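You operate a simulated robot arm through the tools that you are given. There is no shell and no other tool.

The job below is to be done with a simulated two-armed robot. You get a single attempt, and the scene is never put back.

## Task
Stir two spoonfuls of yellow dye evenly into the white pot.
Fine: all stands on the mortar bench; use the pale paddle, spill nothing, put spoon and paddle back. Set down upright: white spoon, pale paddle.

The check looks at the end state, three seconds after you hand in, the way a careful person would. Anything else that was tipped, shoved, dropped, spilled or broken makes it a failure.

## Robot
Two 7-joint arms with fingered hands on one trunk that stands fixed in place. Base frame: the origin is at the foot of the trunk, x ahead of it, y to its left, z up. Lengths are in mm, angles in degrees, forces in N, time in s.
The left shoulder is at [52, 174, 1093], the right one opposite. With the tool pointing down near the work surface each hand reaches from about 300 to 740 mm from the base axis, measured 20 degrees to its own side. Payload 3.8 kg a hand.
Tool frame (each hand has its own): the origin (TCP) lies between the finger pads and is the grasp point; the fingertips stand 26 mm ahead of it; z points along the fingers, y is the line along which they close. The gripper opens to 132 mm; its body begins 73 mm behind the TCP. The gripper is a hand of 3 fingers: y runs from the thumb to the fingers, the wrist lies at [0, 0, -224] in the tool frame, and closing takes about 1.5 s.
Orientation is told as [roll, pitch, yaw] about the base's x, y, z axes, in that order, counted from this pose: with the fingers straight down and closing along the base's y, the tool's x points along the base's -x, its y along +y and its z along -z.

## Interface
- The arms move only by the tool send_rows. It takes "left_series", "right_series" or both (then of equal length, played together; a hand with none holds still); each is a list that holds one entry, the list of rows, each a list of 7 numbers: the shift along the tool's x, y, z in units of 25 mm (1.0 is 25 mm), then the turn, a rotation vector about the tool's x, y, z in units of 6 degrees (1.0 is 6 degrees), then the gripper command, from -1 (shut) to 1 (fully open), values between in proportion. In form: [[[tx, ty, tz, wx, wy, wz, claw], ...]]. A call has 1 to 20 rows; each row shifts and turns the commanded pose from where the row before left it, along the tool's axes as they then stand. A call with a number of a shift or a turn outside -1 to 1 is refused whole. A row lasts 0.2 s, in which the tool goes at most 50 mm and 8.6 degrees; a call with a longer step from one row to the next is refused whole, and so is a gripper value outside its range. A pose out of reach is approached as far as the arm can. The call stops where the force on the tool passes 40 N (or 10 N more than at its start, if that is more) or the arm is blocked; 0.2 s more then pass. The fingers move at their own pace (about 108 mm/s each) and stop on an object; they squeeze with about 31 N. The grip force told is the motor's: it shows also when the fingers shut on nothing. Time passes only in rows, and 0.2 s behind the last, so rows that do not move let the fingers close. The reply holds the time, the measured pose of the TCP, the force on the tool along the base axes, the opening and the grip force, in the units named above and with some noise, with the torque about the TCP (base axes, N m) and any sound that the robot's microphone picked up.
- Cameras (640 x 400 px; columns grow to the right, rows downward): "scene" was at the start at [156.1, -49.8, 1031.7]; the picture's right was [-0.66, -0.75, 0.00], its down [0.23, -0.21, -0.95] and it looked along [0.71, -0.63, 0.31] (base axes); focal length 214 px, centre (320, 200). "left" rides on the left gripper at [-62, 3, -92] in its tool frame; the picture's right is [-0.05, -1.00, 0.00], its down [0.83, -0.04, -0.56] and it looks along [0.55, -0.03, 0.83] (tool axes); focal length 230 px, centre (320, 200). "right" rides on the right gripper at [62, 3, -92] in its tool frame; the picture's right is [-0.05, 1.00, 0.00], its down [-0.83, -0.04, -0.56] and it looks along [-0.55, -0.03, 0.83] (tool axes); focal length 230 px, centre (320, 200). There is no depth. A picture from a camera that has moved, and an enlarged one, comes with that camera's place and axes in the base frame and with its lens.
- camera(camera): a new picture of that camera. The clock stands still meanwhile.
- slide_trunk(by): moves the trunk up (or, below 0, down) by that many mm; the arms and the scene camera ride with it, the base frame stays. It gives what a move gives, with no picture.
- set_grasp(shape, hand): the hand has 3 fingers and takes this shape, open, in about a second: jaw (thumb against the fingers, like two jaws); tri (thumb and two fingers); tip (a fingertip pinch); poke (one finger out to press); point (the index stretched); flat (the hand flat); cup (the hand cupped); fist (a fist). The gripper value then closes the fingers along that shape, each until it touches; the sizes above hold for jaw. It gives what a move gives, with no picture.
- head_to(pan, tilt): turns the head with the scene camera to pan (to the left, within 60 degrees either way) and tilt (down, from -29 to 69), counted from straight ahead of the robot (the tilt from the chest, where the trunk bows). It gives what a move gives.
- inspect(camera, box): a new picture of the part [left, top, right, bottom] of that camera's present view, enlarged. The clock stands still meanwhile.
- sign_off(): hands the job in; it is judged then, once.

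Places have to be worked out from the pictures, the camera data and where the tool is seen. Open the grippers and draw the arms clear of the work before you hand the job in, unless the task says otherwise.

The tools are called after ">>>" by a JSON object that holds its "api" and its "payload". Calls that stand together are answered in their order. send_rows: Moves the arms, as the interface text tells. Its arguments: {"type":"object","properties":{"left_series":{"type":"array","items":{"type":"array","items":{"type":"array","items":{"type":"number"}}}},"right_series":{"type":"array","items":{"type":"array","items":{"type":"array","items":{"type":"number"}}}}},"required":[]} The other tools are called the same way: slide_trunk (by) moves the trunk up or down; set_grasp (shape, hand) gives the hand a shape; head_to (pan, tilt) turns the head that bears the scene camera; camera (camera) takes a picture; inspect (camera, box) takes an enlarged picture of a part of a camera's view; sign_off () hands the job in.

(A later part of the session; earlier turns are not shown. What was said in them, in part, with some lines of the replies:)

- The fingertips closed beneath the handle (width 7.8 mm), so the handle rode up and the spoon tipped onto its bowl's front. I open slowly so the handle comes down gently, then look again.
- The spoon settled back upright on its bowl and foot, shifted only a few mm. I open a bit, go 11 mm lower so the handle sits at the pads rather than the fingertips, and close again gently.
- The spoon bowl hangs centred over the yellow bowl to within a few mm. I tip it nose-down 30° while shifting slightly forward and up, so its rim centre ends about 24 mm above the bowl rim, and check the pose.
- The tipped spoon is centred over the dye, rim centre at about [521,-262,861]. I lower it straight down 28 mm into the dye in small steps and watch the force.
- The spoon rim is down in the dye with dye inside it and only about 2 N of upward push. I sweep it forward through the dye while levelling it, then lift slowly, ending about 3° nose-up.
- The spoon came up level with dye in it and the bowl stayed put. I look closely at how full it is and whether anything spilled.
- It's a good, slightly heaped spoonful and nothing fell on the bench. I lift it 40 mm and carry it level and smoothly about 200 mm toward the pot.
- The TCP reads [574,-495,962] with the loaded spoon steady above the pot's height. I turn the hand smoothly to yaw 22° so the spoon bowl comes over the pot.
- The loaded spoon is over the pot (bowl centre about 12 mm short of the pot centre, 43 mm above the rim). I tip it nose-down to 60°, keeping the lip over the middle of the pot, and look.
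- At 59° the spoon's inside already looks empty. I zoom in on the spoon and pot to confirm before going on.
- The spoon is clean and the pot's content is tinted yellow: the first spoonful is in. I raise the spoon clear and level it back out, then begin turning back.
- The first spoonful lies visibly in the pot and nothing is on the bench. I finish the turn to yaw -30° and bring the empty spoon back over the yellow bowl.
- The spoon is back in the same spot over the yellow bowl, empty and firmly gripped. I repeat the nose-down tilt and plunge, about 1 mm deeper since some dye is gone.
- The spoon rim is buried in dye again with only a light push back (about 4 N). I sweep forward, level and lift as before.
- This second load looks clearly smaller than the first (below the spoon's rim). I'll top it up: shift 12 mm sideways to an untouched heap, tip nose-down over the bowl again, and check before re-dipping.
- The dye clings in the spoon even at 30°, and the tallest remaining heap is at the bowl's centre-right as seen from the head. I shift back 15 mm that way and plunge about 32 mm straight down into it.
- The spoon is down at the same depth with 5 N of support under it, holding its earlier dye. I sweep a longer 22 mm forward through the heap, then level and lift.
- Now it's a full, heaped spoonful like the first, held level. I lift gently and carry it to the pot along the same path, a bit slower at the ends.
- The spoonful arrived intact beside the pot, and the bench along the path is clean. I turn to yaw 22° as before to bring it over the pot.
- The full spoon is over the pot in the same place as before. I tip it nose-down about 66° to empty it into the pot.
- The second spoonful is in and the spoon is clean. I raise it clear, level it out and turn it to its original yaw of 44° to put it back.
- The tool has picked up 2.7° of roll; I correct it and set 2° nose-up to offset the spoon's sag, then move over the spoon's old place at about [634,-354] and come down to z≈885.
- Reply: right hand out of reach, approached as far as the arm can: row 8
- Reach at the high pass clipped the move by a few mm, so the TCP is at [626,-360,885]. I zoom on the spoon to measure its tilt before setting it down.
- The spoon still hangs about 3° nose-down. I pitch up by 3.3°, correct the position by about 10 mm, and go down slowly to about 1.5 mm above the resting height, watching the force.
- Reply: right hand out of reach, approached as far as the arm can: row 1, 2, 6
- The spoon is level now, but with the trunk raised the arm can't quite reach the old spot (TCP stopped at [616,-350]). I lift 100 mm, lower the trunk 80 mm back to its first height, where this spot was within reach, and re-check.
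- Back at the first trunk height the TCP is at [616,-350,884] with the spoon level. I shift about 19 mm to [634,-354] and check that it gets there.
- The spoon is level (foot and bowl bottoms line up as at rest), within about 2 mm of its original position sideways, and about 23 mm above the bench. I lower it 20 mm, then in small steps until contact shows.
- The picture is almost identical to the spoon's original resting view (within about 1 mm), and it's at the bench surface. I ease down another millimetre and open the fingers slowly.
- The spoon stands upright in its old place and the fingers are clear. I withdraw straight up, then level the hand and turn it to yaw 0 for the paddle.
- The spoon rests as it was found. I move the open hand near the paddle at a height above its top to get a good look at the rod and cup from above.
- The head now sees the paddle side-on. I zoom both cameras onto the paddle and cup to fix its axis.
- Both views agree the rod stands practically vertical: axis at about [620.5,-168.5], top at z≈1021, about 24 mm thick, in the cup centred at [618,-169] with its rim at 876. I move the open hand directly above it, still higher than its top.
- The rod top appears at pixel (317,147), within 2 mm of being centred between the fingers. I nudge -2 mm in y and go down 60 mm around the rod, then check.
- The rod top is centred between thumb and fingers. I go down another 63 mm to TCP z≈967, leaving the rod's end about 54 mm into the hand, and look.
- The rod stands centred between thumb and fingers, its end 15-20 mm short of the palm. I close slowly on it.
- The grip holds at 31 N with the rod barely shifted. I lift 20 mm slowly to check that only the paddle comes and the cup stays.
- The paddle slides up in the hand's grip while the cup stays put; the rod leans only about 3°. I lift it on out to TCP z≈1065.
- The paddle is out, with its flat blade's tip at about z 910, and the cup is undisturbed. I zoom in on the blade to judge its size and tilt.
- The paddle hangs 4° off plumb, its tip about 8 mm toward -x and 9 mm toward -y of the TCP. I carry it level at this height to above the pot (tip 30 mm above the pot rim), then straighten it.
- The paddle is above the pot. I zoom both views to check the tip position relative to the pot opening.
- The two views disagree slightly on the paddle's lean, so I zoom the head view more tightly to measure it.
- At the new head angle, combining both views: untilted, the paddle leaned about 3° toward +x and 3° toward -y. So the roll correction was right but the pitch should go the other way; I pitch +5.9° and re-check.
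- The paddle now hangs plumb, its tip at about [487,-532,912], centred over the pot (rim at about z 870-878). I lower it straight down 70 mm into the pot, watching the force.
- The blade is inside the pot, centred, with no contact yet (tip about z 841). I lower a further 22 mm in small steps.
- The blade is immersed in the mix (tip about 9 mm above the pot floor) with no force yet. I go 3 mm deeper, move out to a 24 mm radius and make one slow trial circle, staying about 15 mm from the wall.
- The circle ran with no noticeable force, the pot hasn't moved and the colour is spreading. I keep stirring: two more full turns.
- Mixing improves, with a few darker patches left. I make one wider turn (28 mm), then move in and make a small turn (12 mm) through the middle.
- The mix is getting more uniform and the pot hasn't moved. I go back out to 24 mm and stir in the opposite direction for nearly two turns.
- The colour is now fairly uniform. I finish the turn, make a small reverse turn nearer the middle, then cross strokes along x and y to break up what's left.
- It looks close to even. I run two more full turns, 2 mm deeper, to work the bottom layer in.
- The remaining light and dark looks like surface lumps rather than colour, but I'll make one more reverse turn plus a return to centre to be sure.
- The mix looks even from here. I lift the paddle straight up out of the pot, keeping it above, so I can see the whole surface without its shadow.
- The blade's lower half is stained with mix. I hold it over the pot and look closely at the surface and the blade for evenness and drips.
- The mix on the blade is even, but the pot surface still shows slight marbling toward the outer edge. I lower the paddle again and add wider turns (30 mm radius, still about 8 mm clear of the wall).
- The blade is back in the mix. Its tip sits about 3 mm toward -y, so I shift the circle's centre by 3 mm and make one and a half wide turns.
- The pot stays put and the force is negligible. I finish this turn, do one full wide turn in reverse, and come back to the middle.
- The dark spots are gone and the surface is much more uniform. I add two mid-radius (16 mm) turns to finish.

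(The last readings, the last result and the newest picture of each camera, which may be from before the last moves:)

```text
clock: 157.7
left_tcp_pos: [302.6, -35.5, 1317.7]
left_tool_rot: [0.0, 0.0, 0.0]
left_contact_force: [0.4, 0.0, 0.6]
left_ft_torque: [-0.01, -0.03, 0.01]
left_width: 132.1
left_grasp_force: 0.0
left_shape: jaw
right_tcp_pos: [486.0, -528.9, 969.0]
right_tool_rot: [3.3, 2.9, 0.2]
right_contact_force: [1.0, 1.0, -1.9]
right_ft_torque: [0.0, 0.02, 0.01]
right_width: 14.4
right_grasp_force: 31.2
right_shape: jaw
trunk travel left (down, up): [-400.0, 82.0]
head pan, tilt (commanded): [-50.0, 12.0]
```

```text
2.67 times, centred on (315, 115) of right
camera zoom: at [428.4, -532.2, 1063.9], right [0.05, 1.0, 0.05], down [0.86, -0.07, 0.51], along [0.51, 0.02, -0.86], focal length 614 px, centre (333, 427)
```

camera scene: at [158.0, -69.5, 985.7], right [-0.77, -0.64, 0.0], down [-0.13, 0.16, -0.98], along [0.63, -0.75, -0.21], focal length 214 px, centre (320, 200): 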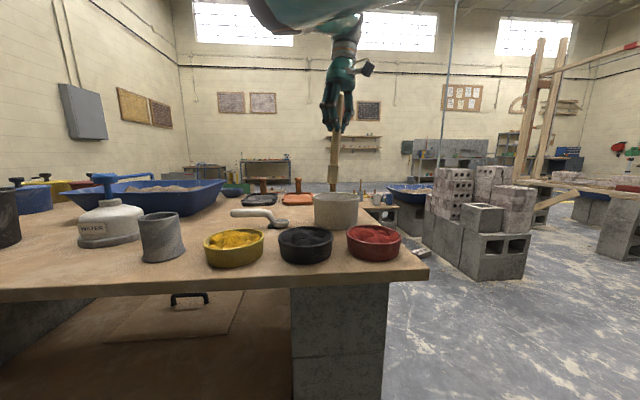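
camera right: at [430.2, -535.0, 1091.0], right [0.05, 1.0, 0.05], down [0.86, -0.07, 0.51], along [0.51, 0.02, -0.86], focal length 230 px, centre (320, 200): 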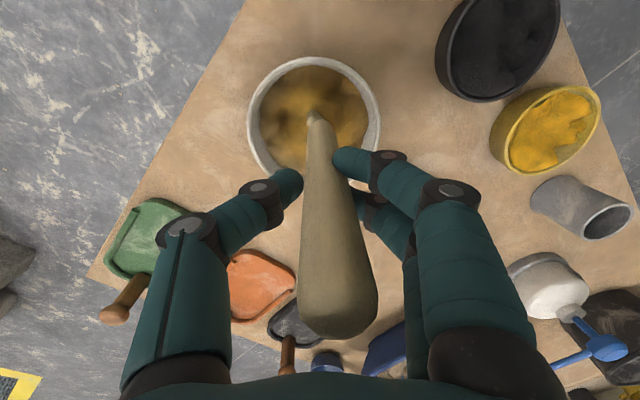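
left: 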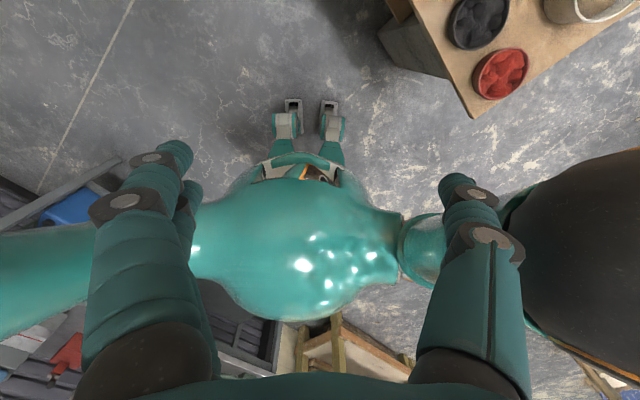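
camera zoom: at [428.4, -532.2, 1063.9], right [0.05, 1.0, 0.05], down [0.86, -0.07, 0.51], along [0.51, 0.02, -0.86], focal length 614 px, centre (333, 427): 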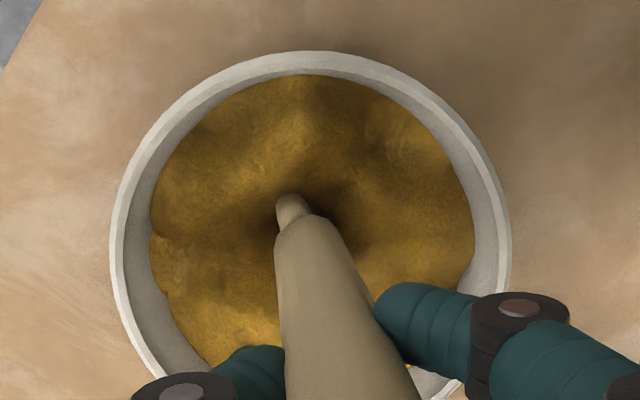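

The surface now reads as one even ochre. I lift the paddle straight out slowly and pause above the pot so any loose mix falls back in.

>>> {"api": "send_rows", "payload": {"right_series": [[[0.01, 0.01, -0.2, 0, 0, 0, -1], [0.02, 0.02, -0.4, 0, 0, 0, -1], [0.02, 0.02, -0.4, 0, 0, 0, -1], [0.02, 0.02, -0.4, 0, 0, 0, -1], [0.02, 0.02, -0.4, 0, 0, 0, -1], [0.02, 0.02, -0.4, 0, 0, 0, -1], [0.02, 0.02, -0.4, 0, 0, 0, -1], [0.02, 0.02, -0.4, 0, 0, 0, -1], [0.02, 0.02, -0.4, 0, 0, 0, -1], [0.02, 0.02, -0.4, 0, 0, 0, -1], [0.02, 0.02, -0.3, 0, 0, 0, -1], [0, 0, 0, 0, 0, 0, -1], [0, 0, 0, 0, 0, 0, -1], [0, 0, 0, 0, 0, 0, -1], [0, 0, 0, 0, 0, 0, -1]]]}}

>>> {"api": "inspect", "payload": {"camera": "right", "box": [240, 40, 390, 180]}}

>>> {"api": "inspect", "payload": {"camera": "scene", "box": [300, 80, 390, 250]}}

```text
clock: 160.9
left_tcp_pos: [302.3, -35.2, 1317.2]
left_tool_rot: [-0.1, -0.1, 0.0]
left_contact_force: [0.3, 0.5, 0.0]
left_ft_torque: [0.01, 0.02, 0.0]
left_width: 131.7
left_grasp_force: 0.0
left_shape: jaw
right_tcp_pos: [486.0, -529.1, 1071.9]
right_tool_rot: [3.3, 2.9, 0.3]
right_contact_force: [0.1, 0.0, -0.1]
right_ft_torque: [-0.01, 0.03, -0.02]
right_width: 14.4
right_grasp_force: 30.9
right_shape: jaw
trunk travel left (down, up): [-400.0, 82.0]
head pan, tilt (commanded): [-50.0, 12.0]
```

```text
2.86 times, centred on (315, 110) of right
camera zoom: at [429.2, -531.6, 1167.1], right [0.05, 1.0, 0.05], down [0.86, -0.07, 0.51], along [0.51, 0.02, -0.86], focal length 657 px, centre (334, 457)
```

zoom: 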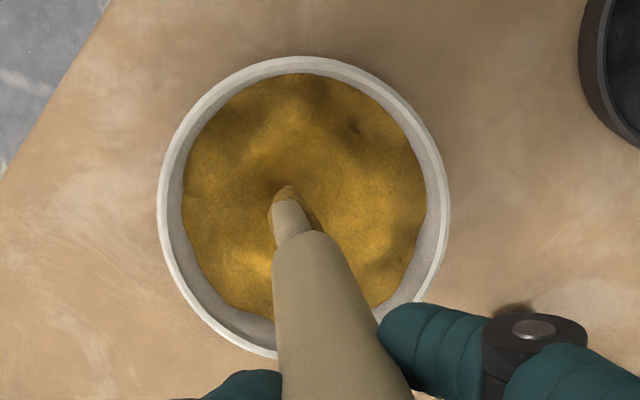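

```text
2.35 times, centred on (345, 165) of scene
camera zoom: at [157.9, -69.6, 985.7], right [-0.77, -0.64, 0.0], down [-0.13, 0.16, -0.98], along [0.63, -0.75, -0.21], focal length 505 px, centre (261, 282)
```

zoom: 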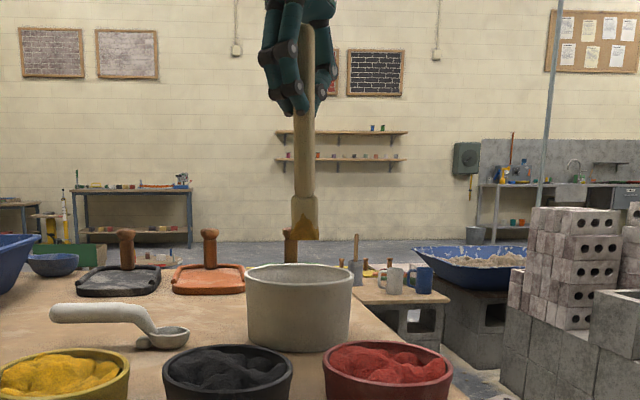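

The mix is even and the residue on the blade clings without dripping. I carry the paddle smoothly back toward its cup at this height.

>>> {"api": "send_rows", "payload": {"right_series": [[[-0.116, 0.316, 0, 0, 0, 0, -1], [-0.203, 0.554, 0, 0, 0, 0, -1], [-0.29, 0.791, 0, 0, 0, 0, -1], [-0.29, 0.791, 0, 0, 0, 0, -1], [-0.29, 0.791, 0, 0, 0, 0, -1], [-0.29, 0.791, 0, 0, 0, 0, -1], [-0.29, 0.791, 0, 0, 0, 0, -1], [-0.29, 0.791, 0, 0, 0, 0, -1], [-0.29, 0.791, 0, 0, 0, 0, -1], [-0.29, 0.791, 0, 0, 0, 0, -1], [-0.29, 0.791, 0, 0, 0, 0, -1], [-0.29, 0.791, 0, 0, 0, 0, -1], [-0.29, 0.791, 0, 0, 0, 0, -1], [-0.29, 0.791, 0, 0, 0, 0, -1], [-0.29, 0.791, 0, 0, 0, 0, -1], [-0.29, 0.791, 0, 0, 0, 0, -1], [-0.29, 0.791, 0, 0, 0, 0, -1], [-0.29, 0.791, 0, 0, 0, 0, -1], [-0.203, 0.554, 0, 0, 0, 0, -1], [-0.116, 0.316, 0, 0, 0, 0, -1]]]}}

>>> {"api": "head_to", "payload": {"pan": -18, "tilt": 10}}

>>> {"api": "camera", "payload": {"camera": "right"}}

>>> {"api": "camera", "payload": {"camera": "scene"}}

```text
clock: 165.1
left_tcp_pos: [302.4, -36.2, 1319.3]
left_tool_rot: [-0.1, -0.1, 0.0]
left_contact_force: [0.4, 0.1, 0.4]
left_ft_torque: [-0.01, 0.02, 0.05]
left_width: 131.7
left_grasp_force: 0.1
left_shape: jaw
right_tcp_pos: [616.9, -168.4, 1086.4]
right_tool_rot: [3.2, 3.0, 0.2]
right_contact_force: [0.7, 0.4, -1.2]
right_ft_torque: [0.04, 0.02, 0.01]
right_width: 14.0
right_grasp_force: 30.8
right_shape: jaw
trunk travel left (down, up): [-400.0, 82.0]
head pan, tilt (commanded): [-50.0, 12.0]
```

```text
clock: 166.1
left_tcp_pos: [302.2, -37.0, 1317.9]
left_tool_rot: [0.0, 0.2, 0.0]
left_contact_force: [-0.4, 0.2, -0.3]
left_ft_torque: [0.0, -0.01, 0.04]
left_width: 131.9
left_grasp_force: 0.1
left_shape: jaw
right_tcp_pos: [615.6, -169.3, 1086.2]
right_tool_rot: [3.3, 2.9, 0.3]
right_contact_force: [-0.9, -1.1, -1.1]
right_ft_torque: [0.08, 0.02, -0.02]
right_width: 14.3
right_grasp_force: 31.3
right_shape: jaw
trunk travel left (down, up): [-400.0, 82.0]
head pan, tilt (commanded): [-18.0, 10.0]
```

```text
taken
camera right: at [559.2, -171.4, 1181.2], right [0.05, 1.0, 0.05], down [0.86, -0.07, 0.51], along [0.51, 0.02, -0.86], focal length 230 px, centre (320, 200)
```

right: 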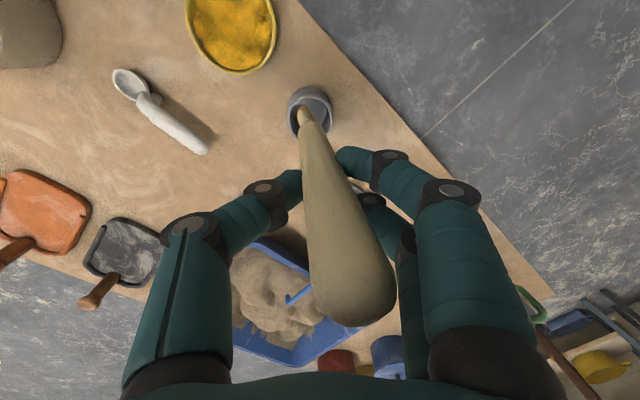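

```text
taken
camera scene: at [186.4, -27.0, 988.9], right [-0.31, -0.95, 0.0], down [-0.17, 0.05, -0.98], along [0.94, -0.31, -0.17], focal length 214 px, centre (320, 200)
```

scene: 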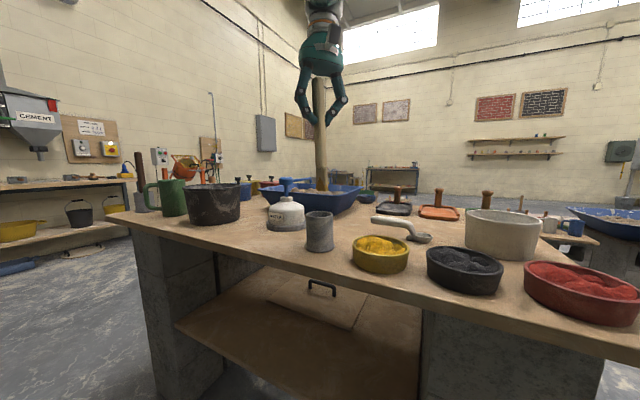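

The paddle has swung a little in the grip during the carry (its top moved toward +y). I zoom in to measure its lean over the cup.

>>> {"api": "inspect", "payload": {"camera": "scene", "box": [260, 50, 390, 270]}}

>>> {"api": "inspect", "payload": {"camera": "right", "box": [250, 60, 390, 180]}}

```text
1.82 times, centred on (325, 160) of scene
camera zoom: at [186.4, -27.0, 988.9], right [-0.31, -0.95, 0.0], down [-0.17, 0.05, -0.98], along [0.94, -0.31, -0.17], focal length 390 px, centre (311, 273)
```

zoom: 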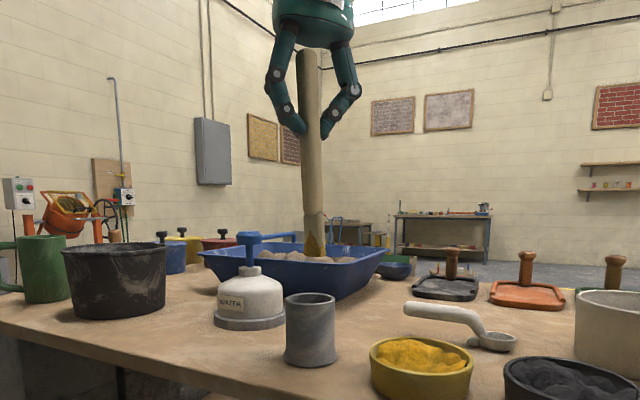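

```text
3.33 times, centred on (320, 120) of right
camera zoom: at [559.2, -171.4, 1181.2], right [0.05, 1.0, 0.05], down [0.86, -0.07, 0.51], along [0.51, 0.02, -0.86], focal length 767 px, centre (320, 467)
```

zoom: 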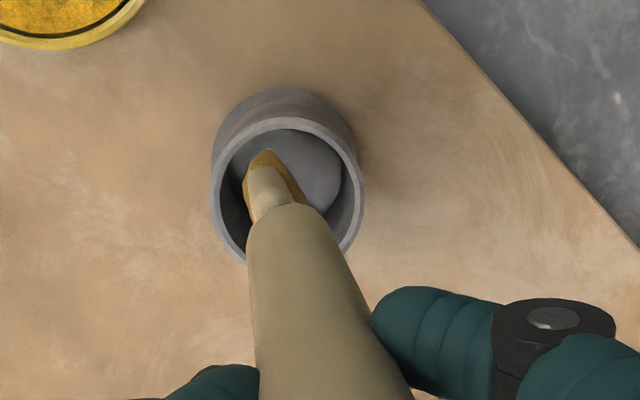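

Combining both views, the paddle's axis leans about 2.6° (tip toward -y) and its tip is at about [611,-172,933], while the cup's centre is [618.5,-169.5]. I straighten the roll by 2.6° and shift +7.5 mm in x and -5 mm in y to centre it over the cup.

>>> {"api": "send_rows", "payload": {"right_series": [[[-0.1, -0.06, 0, -0.215, 0, 0, -1], [-0.1, -0.06, 0, -0.215, 0, 0, -1], [-0.1, -0.07, 0, 0, 0, 0, -1], [0, 0, 0, 0, 0, 0, -1]]]}}

>>> {"api": "inspect", "payload": {"camera": "scene", "box": [260, 50, 390, 270]}}

>>> {"api": "camera", "payload": {"camera": "right"}}

>>> {"api": "inspect", "payload": {"camera": "right", "box": [250, 60, 390, 180]}}

```text
clock: 167.1
left_tcp_pos: [302.1, -34.6, 1318.5]
left_tool_rot: [0.0, 0.0, 0.0]
left_contact_force: [-0.8, 0.2, -0.3]
left_ft_torque: [-0.03, 0.0, 0.0]
left_width: 132.1
left_grasp_force: 0.0
left_shape: jaw
right_tcp_pos: [623.2, -173.2, 1085.3]
right_tool_rot: [5.9, 2.9, 0.3]
right_contact_force: [0.6, 0.5, -0.6]
right_ft_torque: [0.01, -0.01, 0.0]
right_width: 14.1
right_grasp_force: 31.0
right_shape: jaw
trunk travel left (down, up): [-400.0, 82.0]
head pan, tilt (commanded): [-18.0, 10.0]
```

```text
1.82 times, centred on (325, 160) of scene
camera zoom: at [186.4, -26.8, 988.9], right [-0.31, -0.95, 0.0], down [-0.17, 0.05, -0.98], along [0.94, -0.3, -0.17], focal length 390 px, centre (311, 273)
```

zoom: 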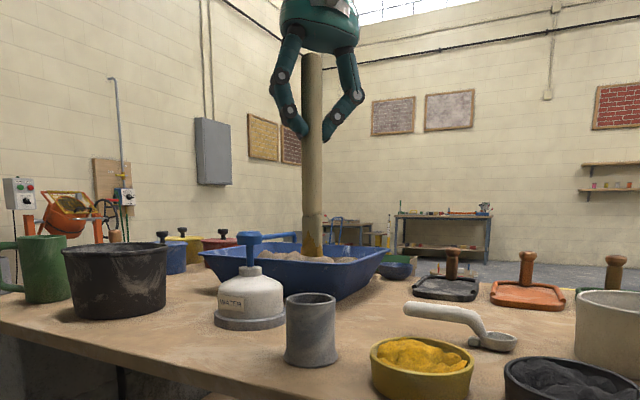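

```text
taken
camera right: at [566.6, -180.6, 1180.2], right [0.05, 0.99, 0.1], down [0.86, -0.1, 0.51], along [0.51, 0.06, -0.86], focal length 230 px, centre (320, 200)
```

right: 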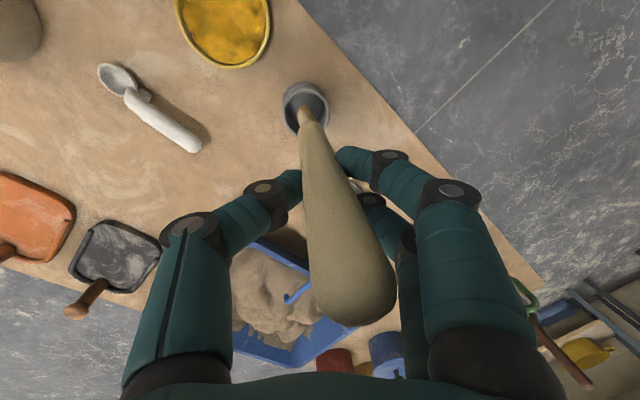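

```text
3.33 times, centred on (320, 120) of right
camera zoom: at [566.6, -180.6, 1180.2], right [0.05, 0.99, 0.1], down [0.86, -0.1, 0.51], along [0.51, 0.06, -0.86], focal length 767 px, centre (320, 467)
```

zoom: 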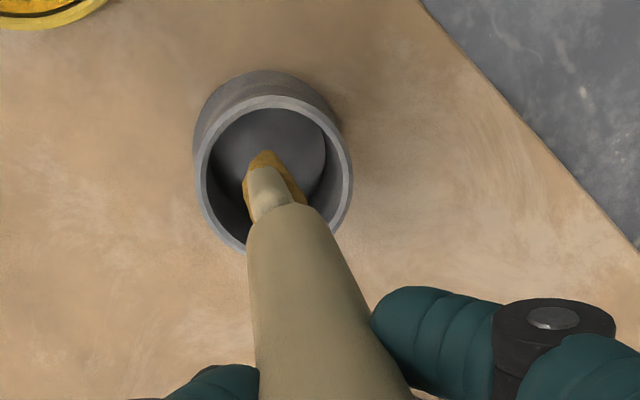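

The paddle is plumb now and its tip is within about 3 mm of the cup's centre line (clearance about 10 mm). I lower it straight down 50 mm, to just above the cup rim, and re-check.

>>> {"api": "send_rows", "payload": {"right_series": [[[-0.02, -0.041, 0.397, 0, 0, 0, -1], [-0.02, -0.041, 0.397, 0, 0, 0, -1], [-0.02, -0.041, 0.397, 0, 0, 0, -1], [-0.02, -0.041, 0.397, 0, 0, 0, -1], [-0.02, -0.041, 0.397, 0, 0, 0, -1], [0, 0, 0, 0, 0, 0, -1]]]}}

>>> {"api": "inspect", "payload": {"camera": "scene", "box": [280, 130, 370, 270]}}

>>> {"api": "inspect", "payload": {"camera": "right", "box": [250, 60, 390, 180]}}

```text
clock: 168.4
left_tcp_pos: [303.3, -35.1, 1318.5]
left_tool_rot: [-0.1, 0.0, 0.0]
left_contact_force: [0.4, -0.1, -0.4]
left_ft_torque: [-0.03, -0.01, 0.02]
left_width: 131.8
left_grasp_force: 0.0
left_shape: jaw
right_tcp_pos: [623.2, -173.6, 1036.3]
right_tool_rot: [5.8, 3.0, 0.3]
right_contact_force: [1.2, -1.4, -0.3]
right_ft_torque: [-0.02, 0.0, -0.01]
right_width: 14.5
right_grasp_force: 31.5
right_shape: jaw
trunk travel left (down, up): [-400.0, 82.0]
head pan, tilt (commanded): [-18.0, 10.0]
```

```text
2.86 times, centred on (325, 200) of scene
camera zoom: at [186.4, -26.9, 989.0], right [-0.31, -0.95, 0.0], down [-0.17, 0.05, -0.98], along [0.94, -0.3, -0.17], focal length 613 px, centre (306, 200)
```

zoom: 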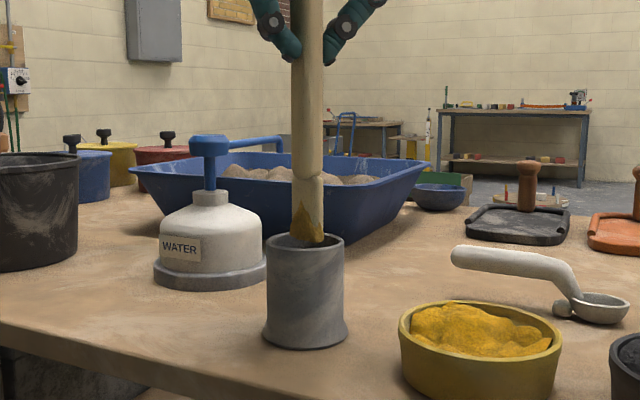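

```text
3.33 times, centred on (320, 120) of right
camera zoom: at [566.7, -180.6, 1130.5], right [0.05, 0.99, 0.1], down [0.86, -0.09, 0.51], along [0.51, 0.06, -0.86], focal length 767 px, centre (320, 467)
```

zoom: 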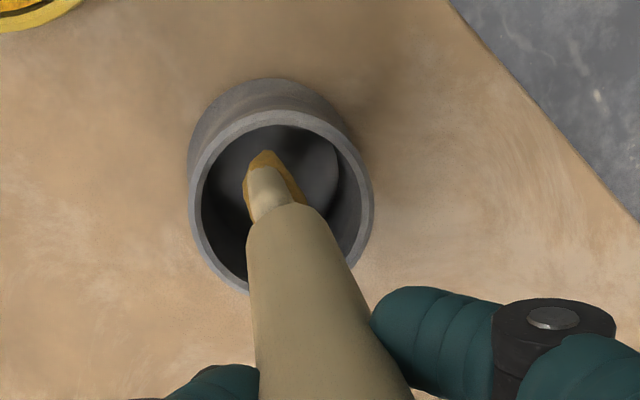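

The blade tip is entering the cup's mouth with clearance all around, about 2-3 mm off centre toward -x/-y. I nudge it +3 mm x and +2 mm y, and go down another 45 mm, watching the force.

>>> {"api": "send_rows", "payload": {"right_series": [[[-0.12, 0.08, 0, 0, 0, 0, -1], [-0.02, -0.041, 0.397, 0, 0, 0, -1], [-0.02, -0.041, 0.397, 0, 0, 0, -1], [-0.02, -0.041, 0.397, 0, 0, 0, -1], [-0.02, -0.041, 0.397, 0, 0, 0, -1], [-0.01, -0.02, 0.2, 0, 0, 0, -1], [0, 0, 0, 0, 0, 0, -1]]]}}

>>> {"api": "inspect", "payload": {"camera": "scene", "box": [260, 90, 390, 270]}}

>>> {"api": "inspect", "payload": {"camera": "right", "box": [250, 60, 390, 180]}}

```text
clock: 170.1
left_tcp_pos: [301.2, -34.6, 1317.9]
left_tool_rot: [-0.2, -0.1, 0.0]
left_contact_force: [0.2, 0.5, 0.6]
left_ft_torque: [0.01, -0.02, 0.0]
left_width: 132.1
left_grasp_force: 0.0
left_shape: jaw
right_tcp_pos: [625.3, -171.9, 990.5]
right_tool_rot: [5.9, 2.8, 0.3]
right_contact_force: [0.0, -1.0, -1.0]
right_ft_torque: [0.03, -0.01, -0.01]
right_width: 14.2
right_grasp_force: 31.2
right_shape: jaw
trunk travel left (down, up): [-400.0, 82.0]
head pan, tilt (commanded): [-18.0, 10.0]
```

```text
2.22 times, centred on (325, 180) of scene
camera zoom: at [186.4, -26.9, 988.9], right [-0.31, -0.95, 0.0], down [-0.17, 0.05, -0.98], along [0.94, -0.3, -0.17], focal length 477 px, centre (309, 244)
```

zoom: 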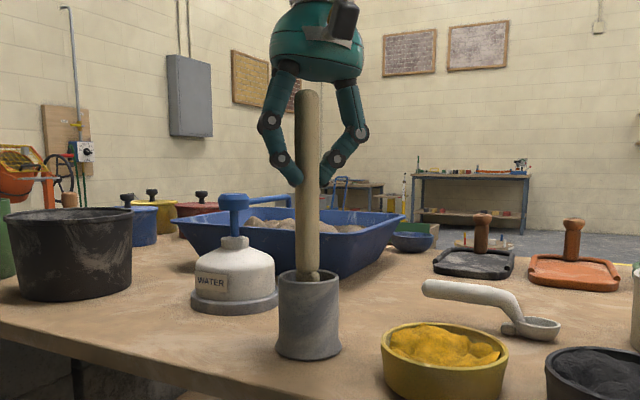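

```text
3.33 times, centred on (320, 120) of right
camera zoom: at [569.0, -178.7, 1085.3], right [0.05, 0.99, 0.1], down [0.86, -0.1, 0.51], along [0.51, 0.06, -0.86], focal length 767 px, centre (320, 467)
```

zoom: 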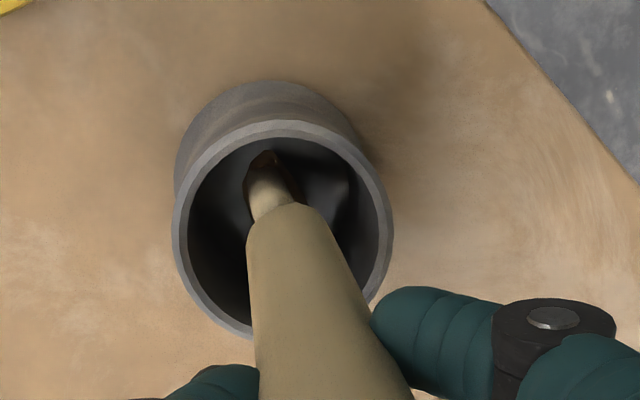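

The paddle is well inside the cup with no contact and the cup hasn't moved. I lower the last 25 mm in small steps until its tip meets the cup floor.

>>> {"api": "send_rows", "payload": {"right_series": [[[-0.01, -0.02, 0.2, 0, 0, 0, -1], [-0.01, -0.02, 0.2, 0, 0, 0, -1], [-0.01, -0.02, 0.2, 0, 0, 0, -1], [-0.008, -0.016, 0.16, 0, 0, 0, -1], [-0.004, -0.008, 0.08, 0, 0, 0, -1]]]}}

>>> {"api": "inspect", "payload": {"camera": "scene", "box": [260, 90, 390, 270]}}

>>> {"api": "inspect", "payload": {"camera": "right", "box": [250, 60, 390, 180]}}

```text
clock: 171.2
left_tcp_pos: [303.1, -35.7, 1318.1]
left_tool_rot: [-0.1, -0.1, -0.1]
left_contact_force: [0.2, 0.5, 0.6]
left_ft_torque: [-0.02, 0.0, 0.0]
left_width: 131.9
left_grasp_force: 0.1
left_shape: jaw
right_tcp_pos: [627.0, -172.6, 970.7]
right_tool_rot: [5.9, 2.8, 0.3]
right_contact_force: [0.0, 0.4, -0.8]
right_ft_torque: [-0.03, -0.01, -0.02]
right_width: 14.4
right_grasp_force: 31.0
right_shape: jaw
trunk travel left (down, up): [-400.0, 82.0]
head pan, tilt (commanded): [-18.0, 10.0]
```

```text
2.22 times, centred on (325, 180) of scene
camera zoom: at [186.5, -26.9, 988.9], right [-0.31, -0.95, 0.0], down [-0.17, 0.05, -0.98], along [0.94, -0.3, -0.17], focal length 477 px, centre (309, 244)
```

zoom: 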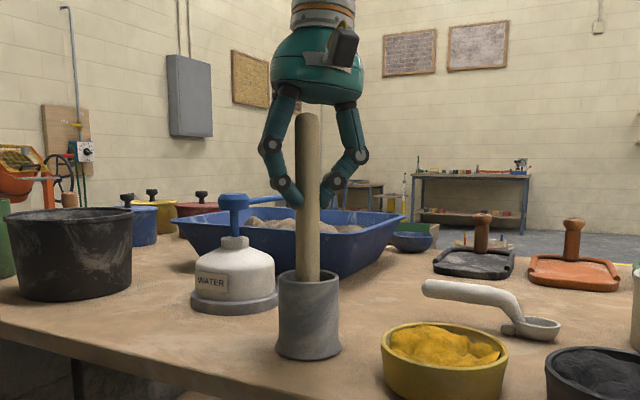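

```text
3.33 times, centred on (320, 120) of right
camera zoom: at [569.4, -179.1, 1064.5], right [0.05, 0.99, 0.1], down [0.86, -0.1, 0.51], along [0.51, 0.06, -0.86], focal length 767 px, centre (320, 467)
```

zoom: 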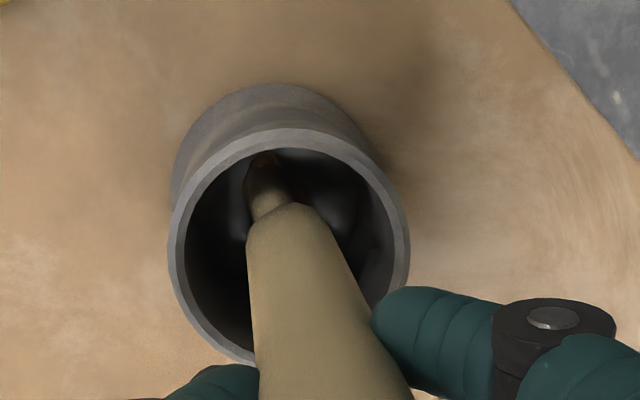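

No floor contact yet; the rod top is at about z 1032 and stood at 1021 before, so around 10 mm remain. I continue down 8 mm in small steps.

>>> {"api": "send_rows", "payload": {"right_series": [[[-0.004, -0.008, 0.08, 0, 0, 0, -1], [-0.004, -0.008, 0.08, 0, 0, 0, -1], [-0.004, -0.008, 0.08, 0, 0, 0, -1], [-0.004, -0.008, 0.08, 0, 0, 0, -1]]]}}

>>> {"api": "inspect", "payload": {"camera": "scene", "box": [260, 90, 390, 270]}}

```text
clock: 172.2
left_tcp_pos: [301.6, -34.4, 1317.7]
left_tool_rot: [-0.1, 0.0, 0.0]
left_contact_force: [0.0, -0.1, -1.1]
left_ft_torque: [0.0, 0.03, -0.01]
left_width: 131.9
left_grasp_force: 0.0
left_shape: jaw
right_tcp_pos: [626.2, -171.4, 963.7]
right_tool_rot: [5.7, 2.5, 0.3]
right_contact_force: [1.6, -0.1, 8.2]
right_ft_torque: [-0.01, -0.03, 0.0]
right_width: 14.6
right_grasp_force: 30.9
right_shape: jaw
trunk travel left (down, up): [-400.0, 82.0]
head pan, tilt (commanded): [-18.0, 10.0]
```

```text
2.22 times, centred on (325, 180) of scene
camera zoom: at [185.9, -26.7, 989.3], right [-0.31, -0.95, 0.0], down [-0.16, 0.05, -0.98], along [0.94, -0.3, -0.17], focal length 477 px, centre (309, 244)
```

zoom: 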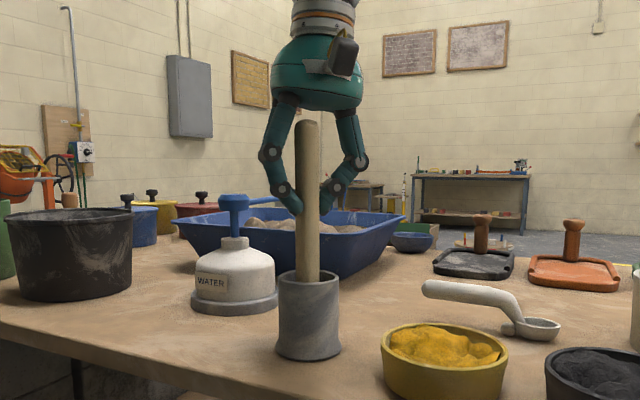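

The floor is reached (8 N upward at TCP z 964). I ease up about 1 mm to relieve the push, then open the fingers slowly.

>>> {"api": "send_rows", "payload": {"right_series": [[[0.002, 0.004, -0.04, 0, 0, 0, -1], [0, 0, 0, 0, 0, 0, -1], [0, 0, 0, 0, 0, 0, -0.76], [0, 0, 0, 0, 0, 0, -0.73], [0, 0, 0, 0, 0, 0, -0.7], [0, 0, 0, 0, 0, 0, -0.67], [0, 0, 0, 0, 0, 0, -0.64], [0, 0, 0, 0, 0, 0, -0.6], [0, 0, 0, 0, 0, 0, -0.55], [0, 0, 0, 0, 0, 0, -0.5], [0, 0, 0, 0, 0, 0, -0.4]]]}}

>>> {"api": "inspect", "payload": {"camera": "scene", "box": [260, 90, 390, 270]}}

>>> {"api": "camera", "payload": {"camera": "right"}}

```text
clock: 174.7
left_tcp_pos: [301.3, -34.5, 1317.7]
left_tool_rot: [-0.1, 0.1, 0.1]
left_contact_force: [0.2, -0.7, 0.8]
left_ft_torque: [-0.02, -0.01, -0.02]
left_width: 132.0
left_grasp_force: 0.0
left_shape: jaw
right_tcp_pos: [626.7, -170.5, 962.4]
right_tool_rot: [6.0, 3.0, 0.3]
right_contact_force: [0.8, 0.2, 0.8]
right_ft_torque: [-0.01, 0.01, -0.04]
right_width: 39.2
right_grasp_force: 0.0
right_shape: jaw
trunk travel left (down, up): [-400.0, 82.0]
head pan, tilt (commanded): [-18.0, 10.0]
```

```text
2.22 times, centred on (325, 180) of scene
camera zoom: at [186.4, -26.9, 988.9], right [-0.31, -0.95, 0.0], down [-0.17, 0.05, -0.98], along [0.94, -0.3, -0.17], focal length 477 px, centre (309, 244)
```

zoom: 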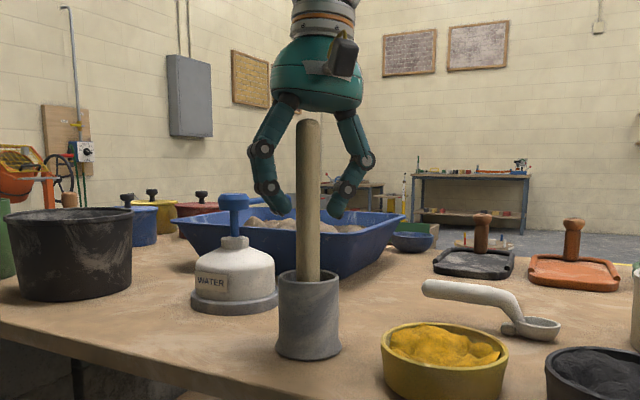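

```text
taken
camera right: at [569.4, -179.1, 1057.1], right [0.05, 0.99, 0.1], down [0.86, -0.1, 0.51], along [0.51, 0.06, -0.86], focal length 230 px, centre (320, 200)
```

right: 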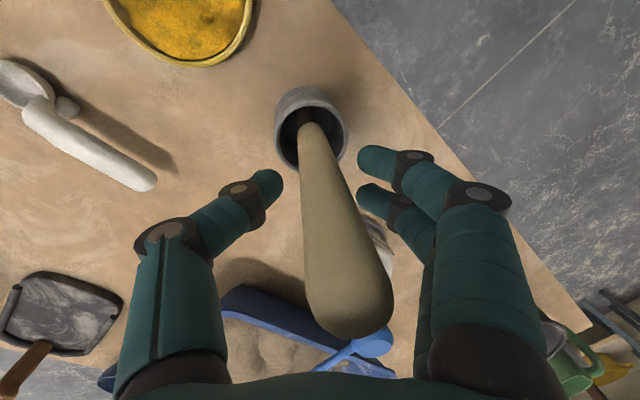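

The paddle stands free and upright in the cup. I open wider and withdraw straight up, clear of the rod.

>>> {"api": "send_rows", "payload": {"right_series": [[[0, 0, 0, 0, 0, 0, 0.0], [0, 0, 0, 0, 0, 0, 0.3], [0, 0, 0, 0, 0, 0, 0.3], [0.01, 0.02, -0.2, 0, 0, 0, 0.3], [0.02, 0.041, -0.397, 0, 0, 0, 0.3], [0.02, 0.041, -0.397, 0, 0, 0, 0.3], [0.03, 0.062, -0.6, 0, 0, 0, 0.3], [0.03, 0.062, -0.6, 0, 0, 0, 0.3], [0.03, 0.062, -0.6, 0, 0, 0, 0.3], [0.03, 0.062, -0.6, 0, 0, 0, 0.3], [0.04, 0.082, -0.8, 0, 0, 0, 0.3], [0.04, 0.082, -0.8, 0, 0, 0, 0.3], [0, 0, 0, 0, 0, 0, 0.3]]]}}

>>> {"api": "camera", "payload": {"camera": "right"}}

>>> {"api": "camera", "payload": {"camera": "scene"}}

>>> {"api": "inspect", "payload": {"camera": "scene", "box": [260, 90, 390, 270]}}

```text
clock: 177.4
left_tcp_pos: [302.1, -34.1, 1317.6]
left_tool_rot: [-0.2, 0.0, 0.0]
left_contact_force: [0.1, -0.2, 0.2]
left_ft_torque: [0.0, 0.0, -0.01]
left_width: 131.8
left_grasp_force: 0.0
left_shape: jaw
right_tcp_pos: [625.4, -170.9, 1088.8]
right_tool_rot: [5.9, 3.0, 0.3]
right_contact_force: [-0.4, -0.5, 0.5]
right_ft_torque: [0.02, -0.03, 0.02]
right_width: 85.0
right_grasp_force: 0.0
right_shape: jaw
trunk travel left (down, up): [-400.0, 82.0]
head pan, tilt (commanded): [-18.0, 10.0]
```

```text
taken
camera right: at [568.2, -178.8, 1184.1], right [0.05, 0.99, 0.1], down [0.86, -0.09, 0.51], along [0.51, 0.06, -0.86], focal length 230 px, centre (320, 200)
```

right: 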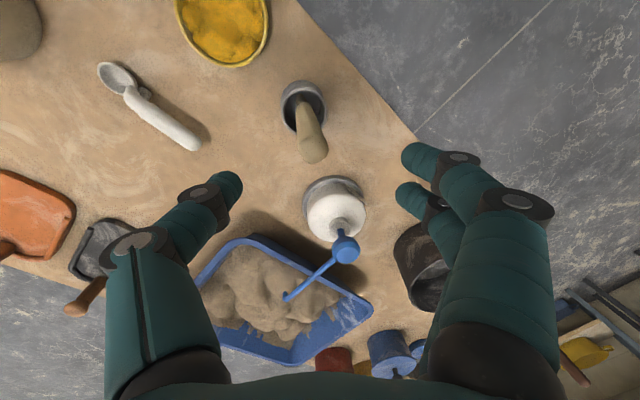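

```text
taken
camera scene: at [186.6, -26.8, 988.9], right [-0.31, -0.95, 0.0], down [-0.17, 0.05, -0.98], along [0.94, -0.3, -0.17], focal length 214 px, centre (320, 200)
```

scene: 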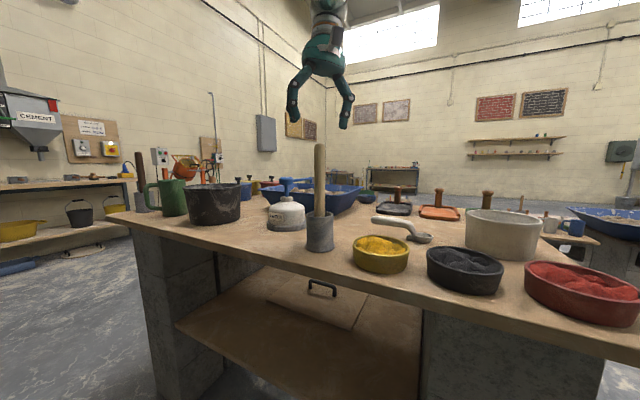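

```text
2.22 times, centred on (325, 180) of scene
camera zoom: at [186.6, -26.8, 988.9], right [-0.31, -0.95, 0.0], down [-0.17, 0.05, -0.98], along [0.94, -0.3, -0.17], focal length 477 px, centre (309, 244)
```

zoom: 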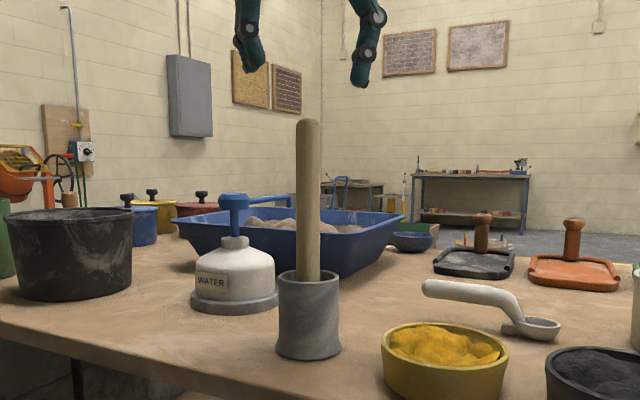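

The paddle stands upright in its cup, the spoon, pot and bowls are all in place, and the bench is clean. I level the hand and draw the right arm back to its start position.

>>> {"api": "send_rows", "payload": {"right_series": [[[0, 0, -0.6, 0.49, -0.25, 0, 0.5], [0, 0, -0.6, 0.49, -0.25, 0, 0.5], [0.4, -0.7, -0.6, 0, 0, 0, 0.8], [0.867, -0.69, -0.45, 0, 0, 0, 1], [0.867, -0.69, -0.45, 0, 0, 0, 1], [0.867, -0.69, -0.45, 0, 0, 0, 1], [0.867, -0.69, -0.45, 0, 0, 0, 1], [0.867, -0.69, -0.45, 0, 0, 0, 1], [0.867, -0.69, -0.45, 0, 0, 0, 1], [0.867, -0.69, -0.45, 0, 0, 0, 1], [0.867, -0.69, -0.45, 0, 0, 0, 1], [0.867, -0.69, -0.45, 0, 0, 0, 1], [0.867, -0.69, -0.45, 0, 0, 0, 1], [0.867, -0.69, -0.45, 0, 0, 0, 1], [0.867, -0.69, -0.45, 0, 0, 0, 1], [0.867, -0.69, -0.3, 0, 0, 0, 1], [0.8, -0.6, 0, 0, 0, 0, 1], [0, 0, 0, 0, 0, 0, 1]]]}}

>>> {"api": "head_to", "payload": {"pan": -41.7, "tilt": 35}}

>>> {"api": "camera", "payload": {"camera": "right"}}

>>> {"api": "camera", "payload": {"camera": "scene"}}

```text
clock: 179.1
left_tcp_pos: [296.3, -34.8, 1321.9]
left_tool_rot: [-0.6, 0.3, -1.0]
left_contact_force: [-0.7, 0.1, 0.5]
left_ft_torque: [-0.01, 0.01, 0.03]
left_width: 131.8
left_grasp_force: 0.0
left_shape: jaw
right_tcp_pos: [529.7, -260.1, 1173.8]
right_tool_rot: [0.1, 0.2, 0.0]
right_contact_force: [-0.2, -1.7, 0.2]
right_ft_torque: [-0.04, -0.01, 0.03]
right_width: 131.7
right_grasp_force: 0.1
right_shape: jaw
trunk travel left (down, up): [-400.0, 82.0]
head pan, tilt (commanded): [-18.0, 10.0]
stopped in row 8 (left hand): the force on the tool passed its limit at 48 N (the readings are from after the stop); the commanded pose is now the measured one
```

```text
clock: 180.0
left_tcp_pos: [295.8, -35.6, 1322.4]
left_tool_rot: [-0.6, 0.2, -1.1]
left_contact_force: [0.4, -0.3, -0.3]
left_ft_torque: [-0.01, 0.01, -0.02]
left_width: 132.0
left_grasp_force: 0.0
left_shape: jaw
right_tcp_pos: [530.7, -260.1, 1172.9]
right_tool_rot: [0.1, 0.3, 0.2]
right_contact_force: [0.0, -0.2, 0.0]
right_ft_torque: [0.03, -0.01, 0.0]
right_width: 131.9
right_grasp_force: 0.0
right_shape: jaw
trunk travel left (down, up): [-400.0, 82.0]
head pan, tilt (commanded): [-41.7, 35.0]
```

```text
taken
camera right: at [469.3, -258.1, 1265.9], right [0.05, 1.0, 0.0], down [0.83, -0.04, 0.55], along [0.55, -0.03, -0.83], focal length 230 px, centre (320, 200)
```

right: 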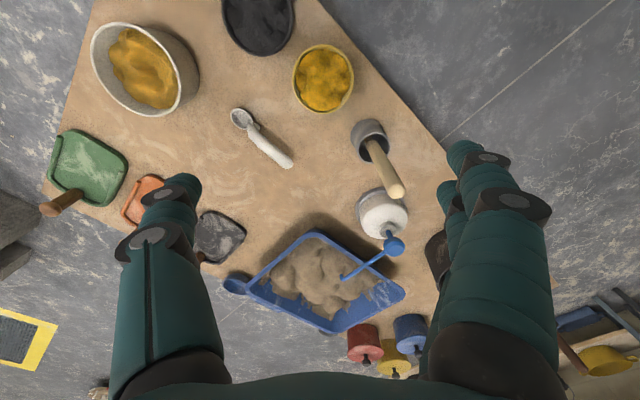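

```text
taken
camera scene: at [163.7, -56.7, 948.9], right [-0.66, -0.75, 0.0], down [-0.43, 0.38, -0.82], along [0.61, -0.54, -0.57], focal length 214 px, centre (320, 200)
```

scene: 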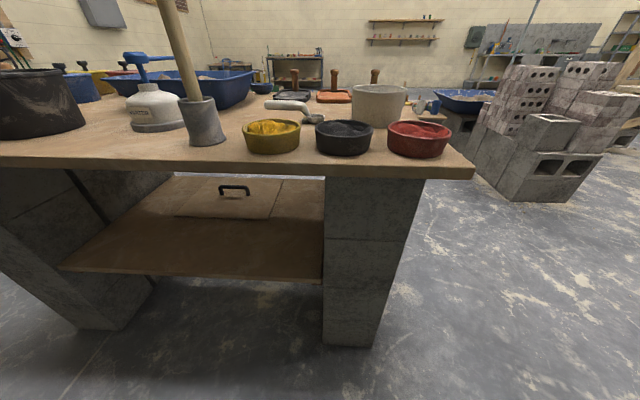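

Everything on the bench is undisturbed; only the right forearm brushed the left hand in the air. I first move the left hand away to its own side (+y), then move the right hand off to the right.

>>> {"api": "send_rows", "payload": {"left_series": [[[0, 0.5, 0, 0, 0, 0, 1], [0, 0.8, 0, 0, 0, 0, 1], [0, 0.8, 0, 0, 0, 0, 1], [0, 0.8, 0, 0, 0, 0, 1], [0, 0.8, 0, 0, 0, 0, 1], [0, 0.8, 0, 0, 0, 0, 1], [0, 0.8, 0, 0, 0, 0, 1], [0, 0.8, 0, 0, 0, 0, 1], [0, 0.8, 0, 0, 0, 0, 1], [0, 0.5, 0, 0, 0, 0, 1]]]}}

>>> {"api": "send_rows", "payload": {"right_series": [[[0.2, -0.8, 0, 0, 0, 0, 1], [0.2, -0.8, 0, 0, 0, 0, 1], [0.4, -0.8, 0, 0, 0, 0, 1], [0.6, -0.8, 0, 0, 0, 0, 1], [0.8, -0.7, -0.3, 0, 0, 0, 1], [0.8, -0.7, -0.3, 0, 0, 0, 1], [0.8, -0.6, -0.3, 0, 0, 0, 1], [0.8, -0.6, -0.3, 0, 0, 0, 1], [0.8, 0, -0.3, 0, 0, 0, 1], [0.8, 0, -0.3, 0, 0, 0, 1], [0.8, 0, -0.3, 0, 0, 0, 1], [0.8, 0, 0, 0, 0, 0, 1], [0, 0, 0, 0, 0, 0, 1]]]}}

>>> {"api": "camera", "payload": {"camera": "right"}}

>>> {"api": "inspect", "payload": {"camera": "scene", "box": [160, 0, 480, 200]}}

```text
clock: 182.2
left_tcp_pos: [299.8, 141.4, 1294.4]
left_tool_rot: [-0.7, 0.1, -1.1]
left_contact_force: [0.2, -0.8, -0.2]
left_ft_torque: [0.01, 0.0, 0.02]
left_width: 131.9
left_grasp_force: 0.0
left_shape: jaw
left hand out of reach, approached as far as the arm can: row 6, 7, 8, 9, 10
right_tcp_pos: [530.0, -259.9, 1173.5]
right_tool_rot: [-0.1, 0.3, 0.1]
right_contact_force: [0.1, -0.3, 0.1]
right_ft_torque: [0.0, 0.02, 0.05]
right_width: 132.1
right_grasp_force: 0.1
right_shape: jaw
trunk travel left (down, up): [-400.0, 82.0]
head pan, tilt (commanded): [-41.7, 35.0]
```

```text
clock: 185.0
left_tcp_pos: [300.2, 140.7, 1295.6]
left_tool_rot: [-0.8, 0.2, -1.1]
left_contact_force: [-0.9, -0.2, -0.2]
left_ft_torque: [-0.02, 0.01, 0.01]
left_width: 131.7
left_grasp_force: 0.0
left_shape: jaw
right_tcp_pos: [336.3, -406.3, 1227.2]
right_tool_rot: [0.1, 0.3, 0.0]
right_contact_force: [-0.4, 0.2, -0.3]
right_ft_torque: [0.0, -0.04, 0.0]
right_width: 132.1
right_grasp_force: 0.1
right_shape: jaw
trunk travel left (down, up): [-400.0, 82.0]
head pan, tilt (commanded): [-41.7, 35.0]
```

```text
taken
camera right: at [274.9, -403.8, 1320.4], right [0.05, 1.0, 0.0], down [0.83, -0.04, 0.55], along [0.55, -0.03, -0.84], focal length 230 px, centre (320, 200)
```

right: 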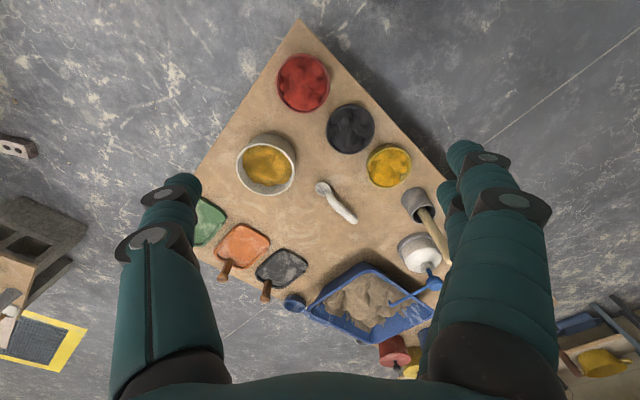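

```text
2.00 times, centred on (320, 100) of scene
camera zoom: at [163.8, -56.7, 948.8], right [-0.67, -0.75, 0.0], down [-0.43, 0.38, -0.82], along [0.61, -0.55, -0.57], focal length 429 px, centre (320, 400)
```

zoom: 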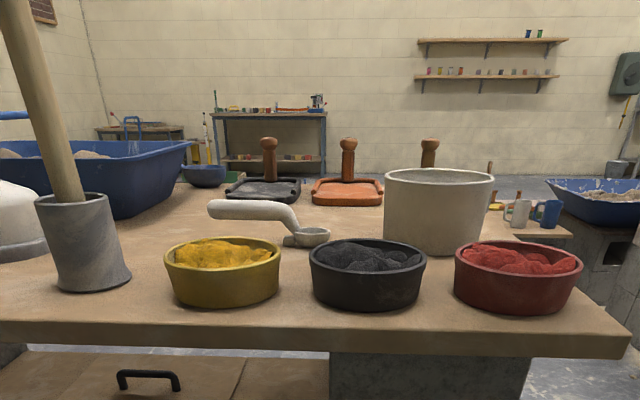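

Both arms are clear. I take final close looks at the pot's mix, the spoon, the paddle and the bench surface for any spill.

>>> {"api": "inspect", "payload": {"camera": "right", "box": [225, 120, 310, 205]}}

>>> {"api": "inspect", "payload": {"camera": "right", "box": [290, 130, 460, 290]}}

>>> {"api": "inspect", "payload": {"camera": "right", "box": [200, 20, 460, 300]}}

```text
4.71 times, centred on (268, 162) of right
camera zoom: at [274.9, -403.8, 1320.4], right [0.05, 1.0, 0.0], down [0.83, -0.04, 0.55], along [0.55, -0.03, -0.84], focal length 1083 px, centre (567, 376)
```

zoom: 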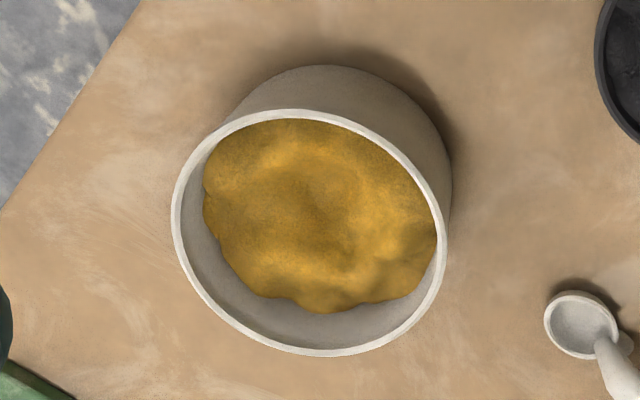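

```text
2.50 times, centred on (375, 210) of right
camera zoom: at [274.9, -403.8, 1320.4], right [0.05, 1.0, 0.0], down [0.83, -0.04, 0.55], along [0.55, -0.03, -0.84], focal length 575 px, centre (182, 175)
```

zoom: 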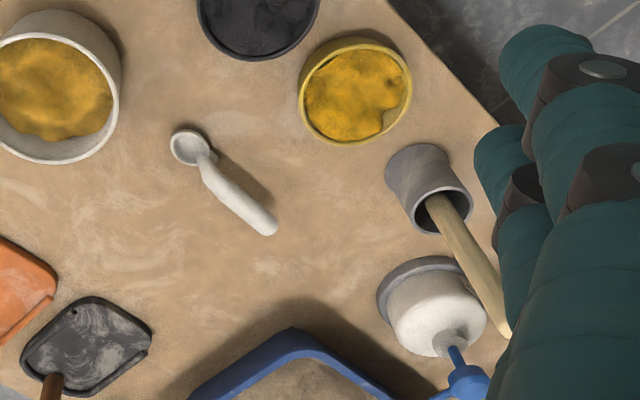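

```text
1.43 times, centred on (330, 160) of right
camera zoom: at [274.9, -403.8, 1320.4], right [0.05, 1.0, 0.0], down [0.83, -0.04, 0.55], along [0.55, -0.03, -0.84], focal length 329 px, centre (306, 257)
```

zoom: 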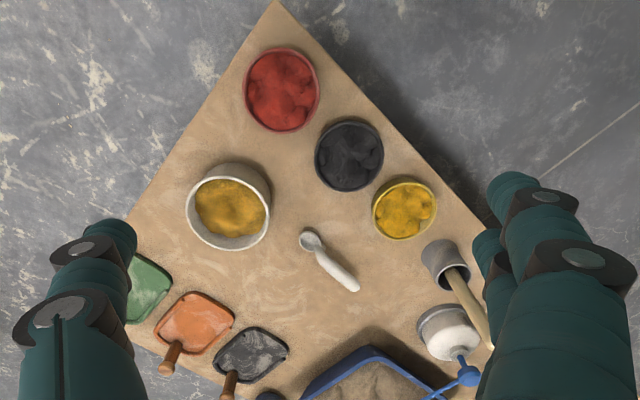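

The bench is clean and everything is in place. I zoom once more on the mix to make sure the slight light/dark is only surface relief.

>>> {"api": "inspect", "payload": {"camera": "right", "box": [248, 140, 288, 188]}}

>>> {"api": "inspect", "payload": {"camera": "right", "box": [365, 140, 413, 190]}}

```text
8.33 times, centred on (268, 164) of right
camera zoom: at [274.9, -403.8, 1320.4], right [0.05, 1.0, 0.0], down [0.83, -0.04, 0.55], along [0.55, -0.03, -0.84], focal length 1917 px, centre (753, 500)
```

zoom: 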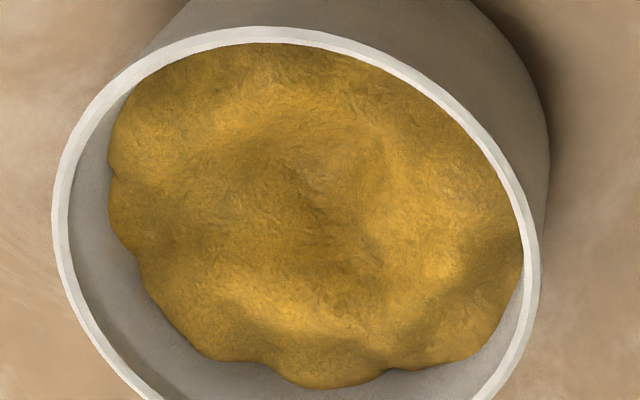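

```text
8.00 times, centred on (389, 165) of right
camera zoom: at [274.9, -403.8, 1320.4], right [0.05, 1.0, 0.0], down [0.83, -0.04, 0.55], along [0.55, -0.03, -0.84], focal length 1841 px, centre (-232, 480)
```

zoom: 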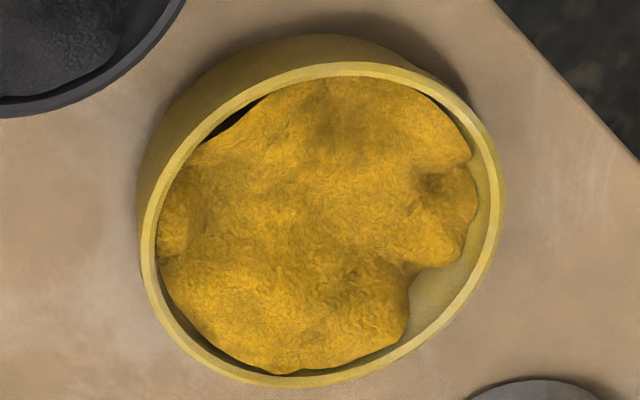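

The pot holds one even ochre mix, and its light and dark areas follow the surface lumps just as in the raw dye bowl. The spoon and paddle are back and upright, nothing is spilled or shifted, and both hands are open and clear, so I hand the job in.

>>> {"api": "sign_off", "payload": {}}

```text
The job is handed in.
```

I put two full spoonfuls of yellow dye into the white pot and stirred them in with the pale paddle. The mix now looks like one even ochre, with no pale or pure-yellow patches in the final close-ups. I've handed the job in, but I haven't seen the check's result.

- **Spoon:** it is back in its original spot, standing upright with the bowl up.
- **Paddle:** it is standing upright in its grey cup. Some mix still clings to the lower half of the blade.
- **Bench:** I saw no spills, and the pot, bowls and cup are where they started.
- **Arms:** the right forearm brushed the left hand (48 N) while I was drawing back. Nothing on the bench was touched. Both hands are open and clear of the work.

The first two tries at gripping the spoon didn't hold; the first tipped it briefly, but it settled back upright. The second spoonful came up short, so I dipped again until it was full before adding it.
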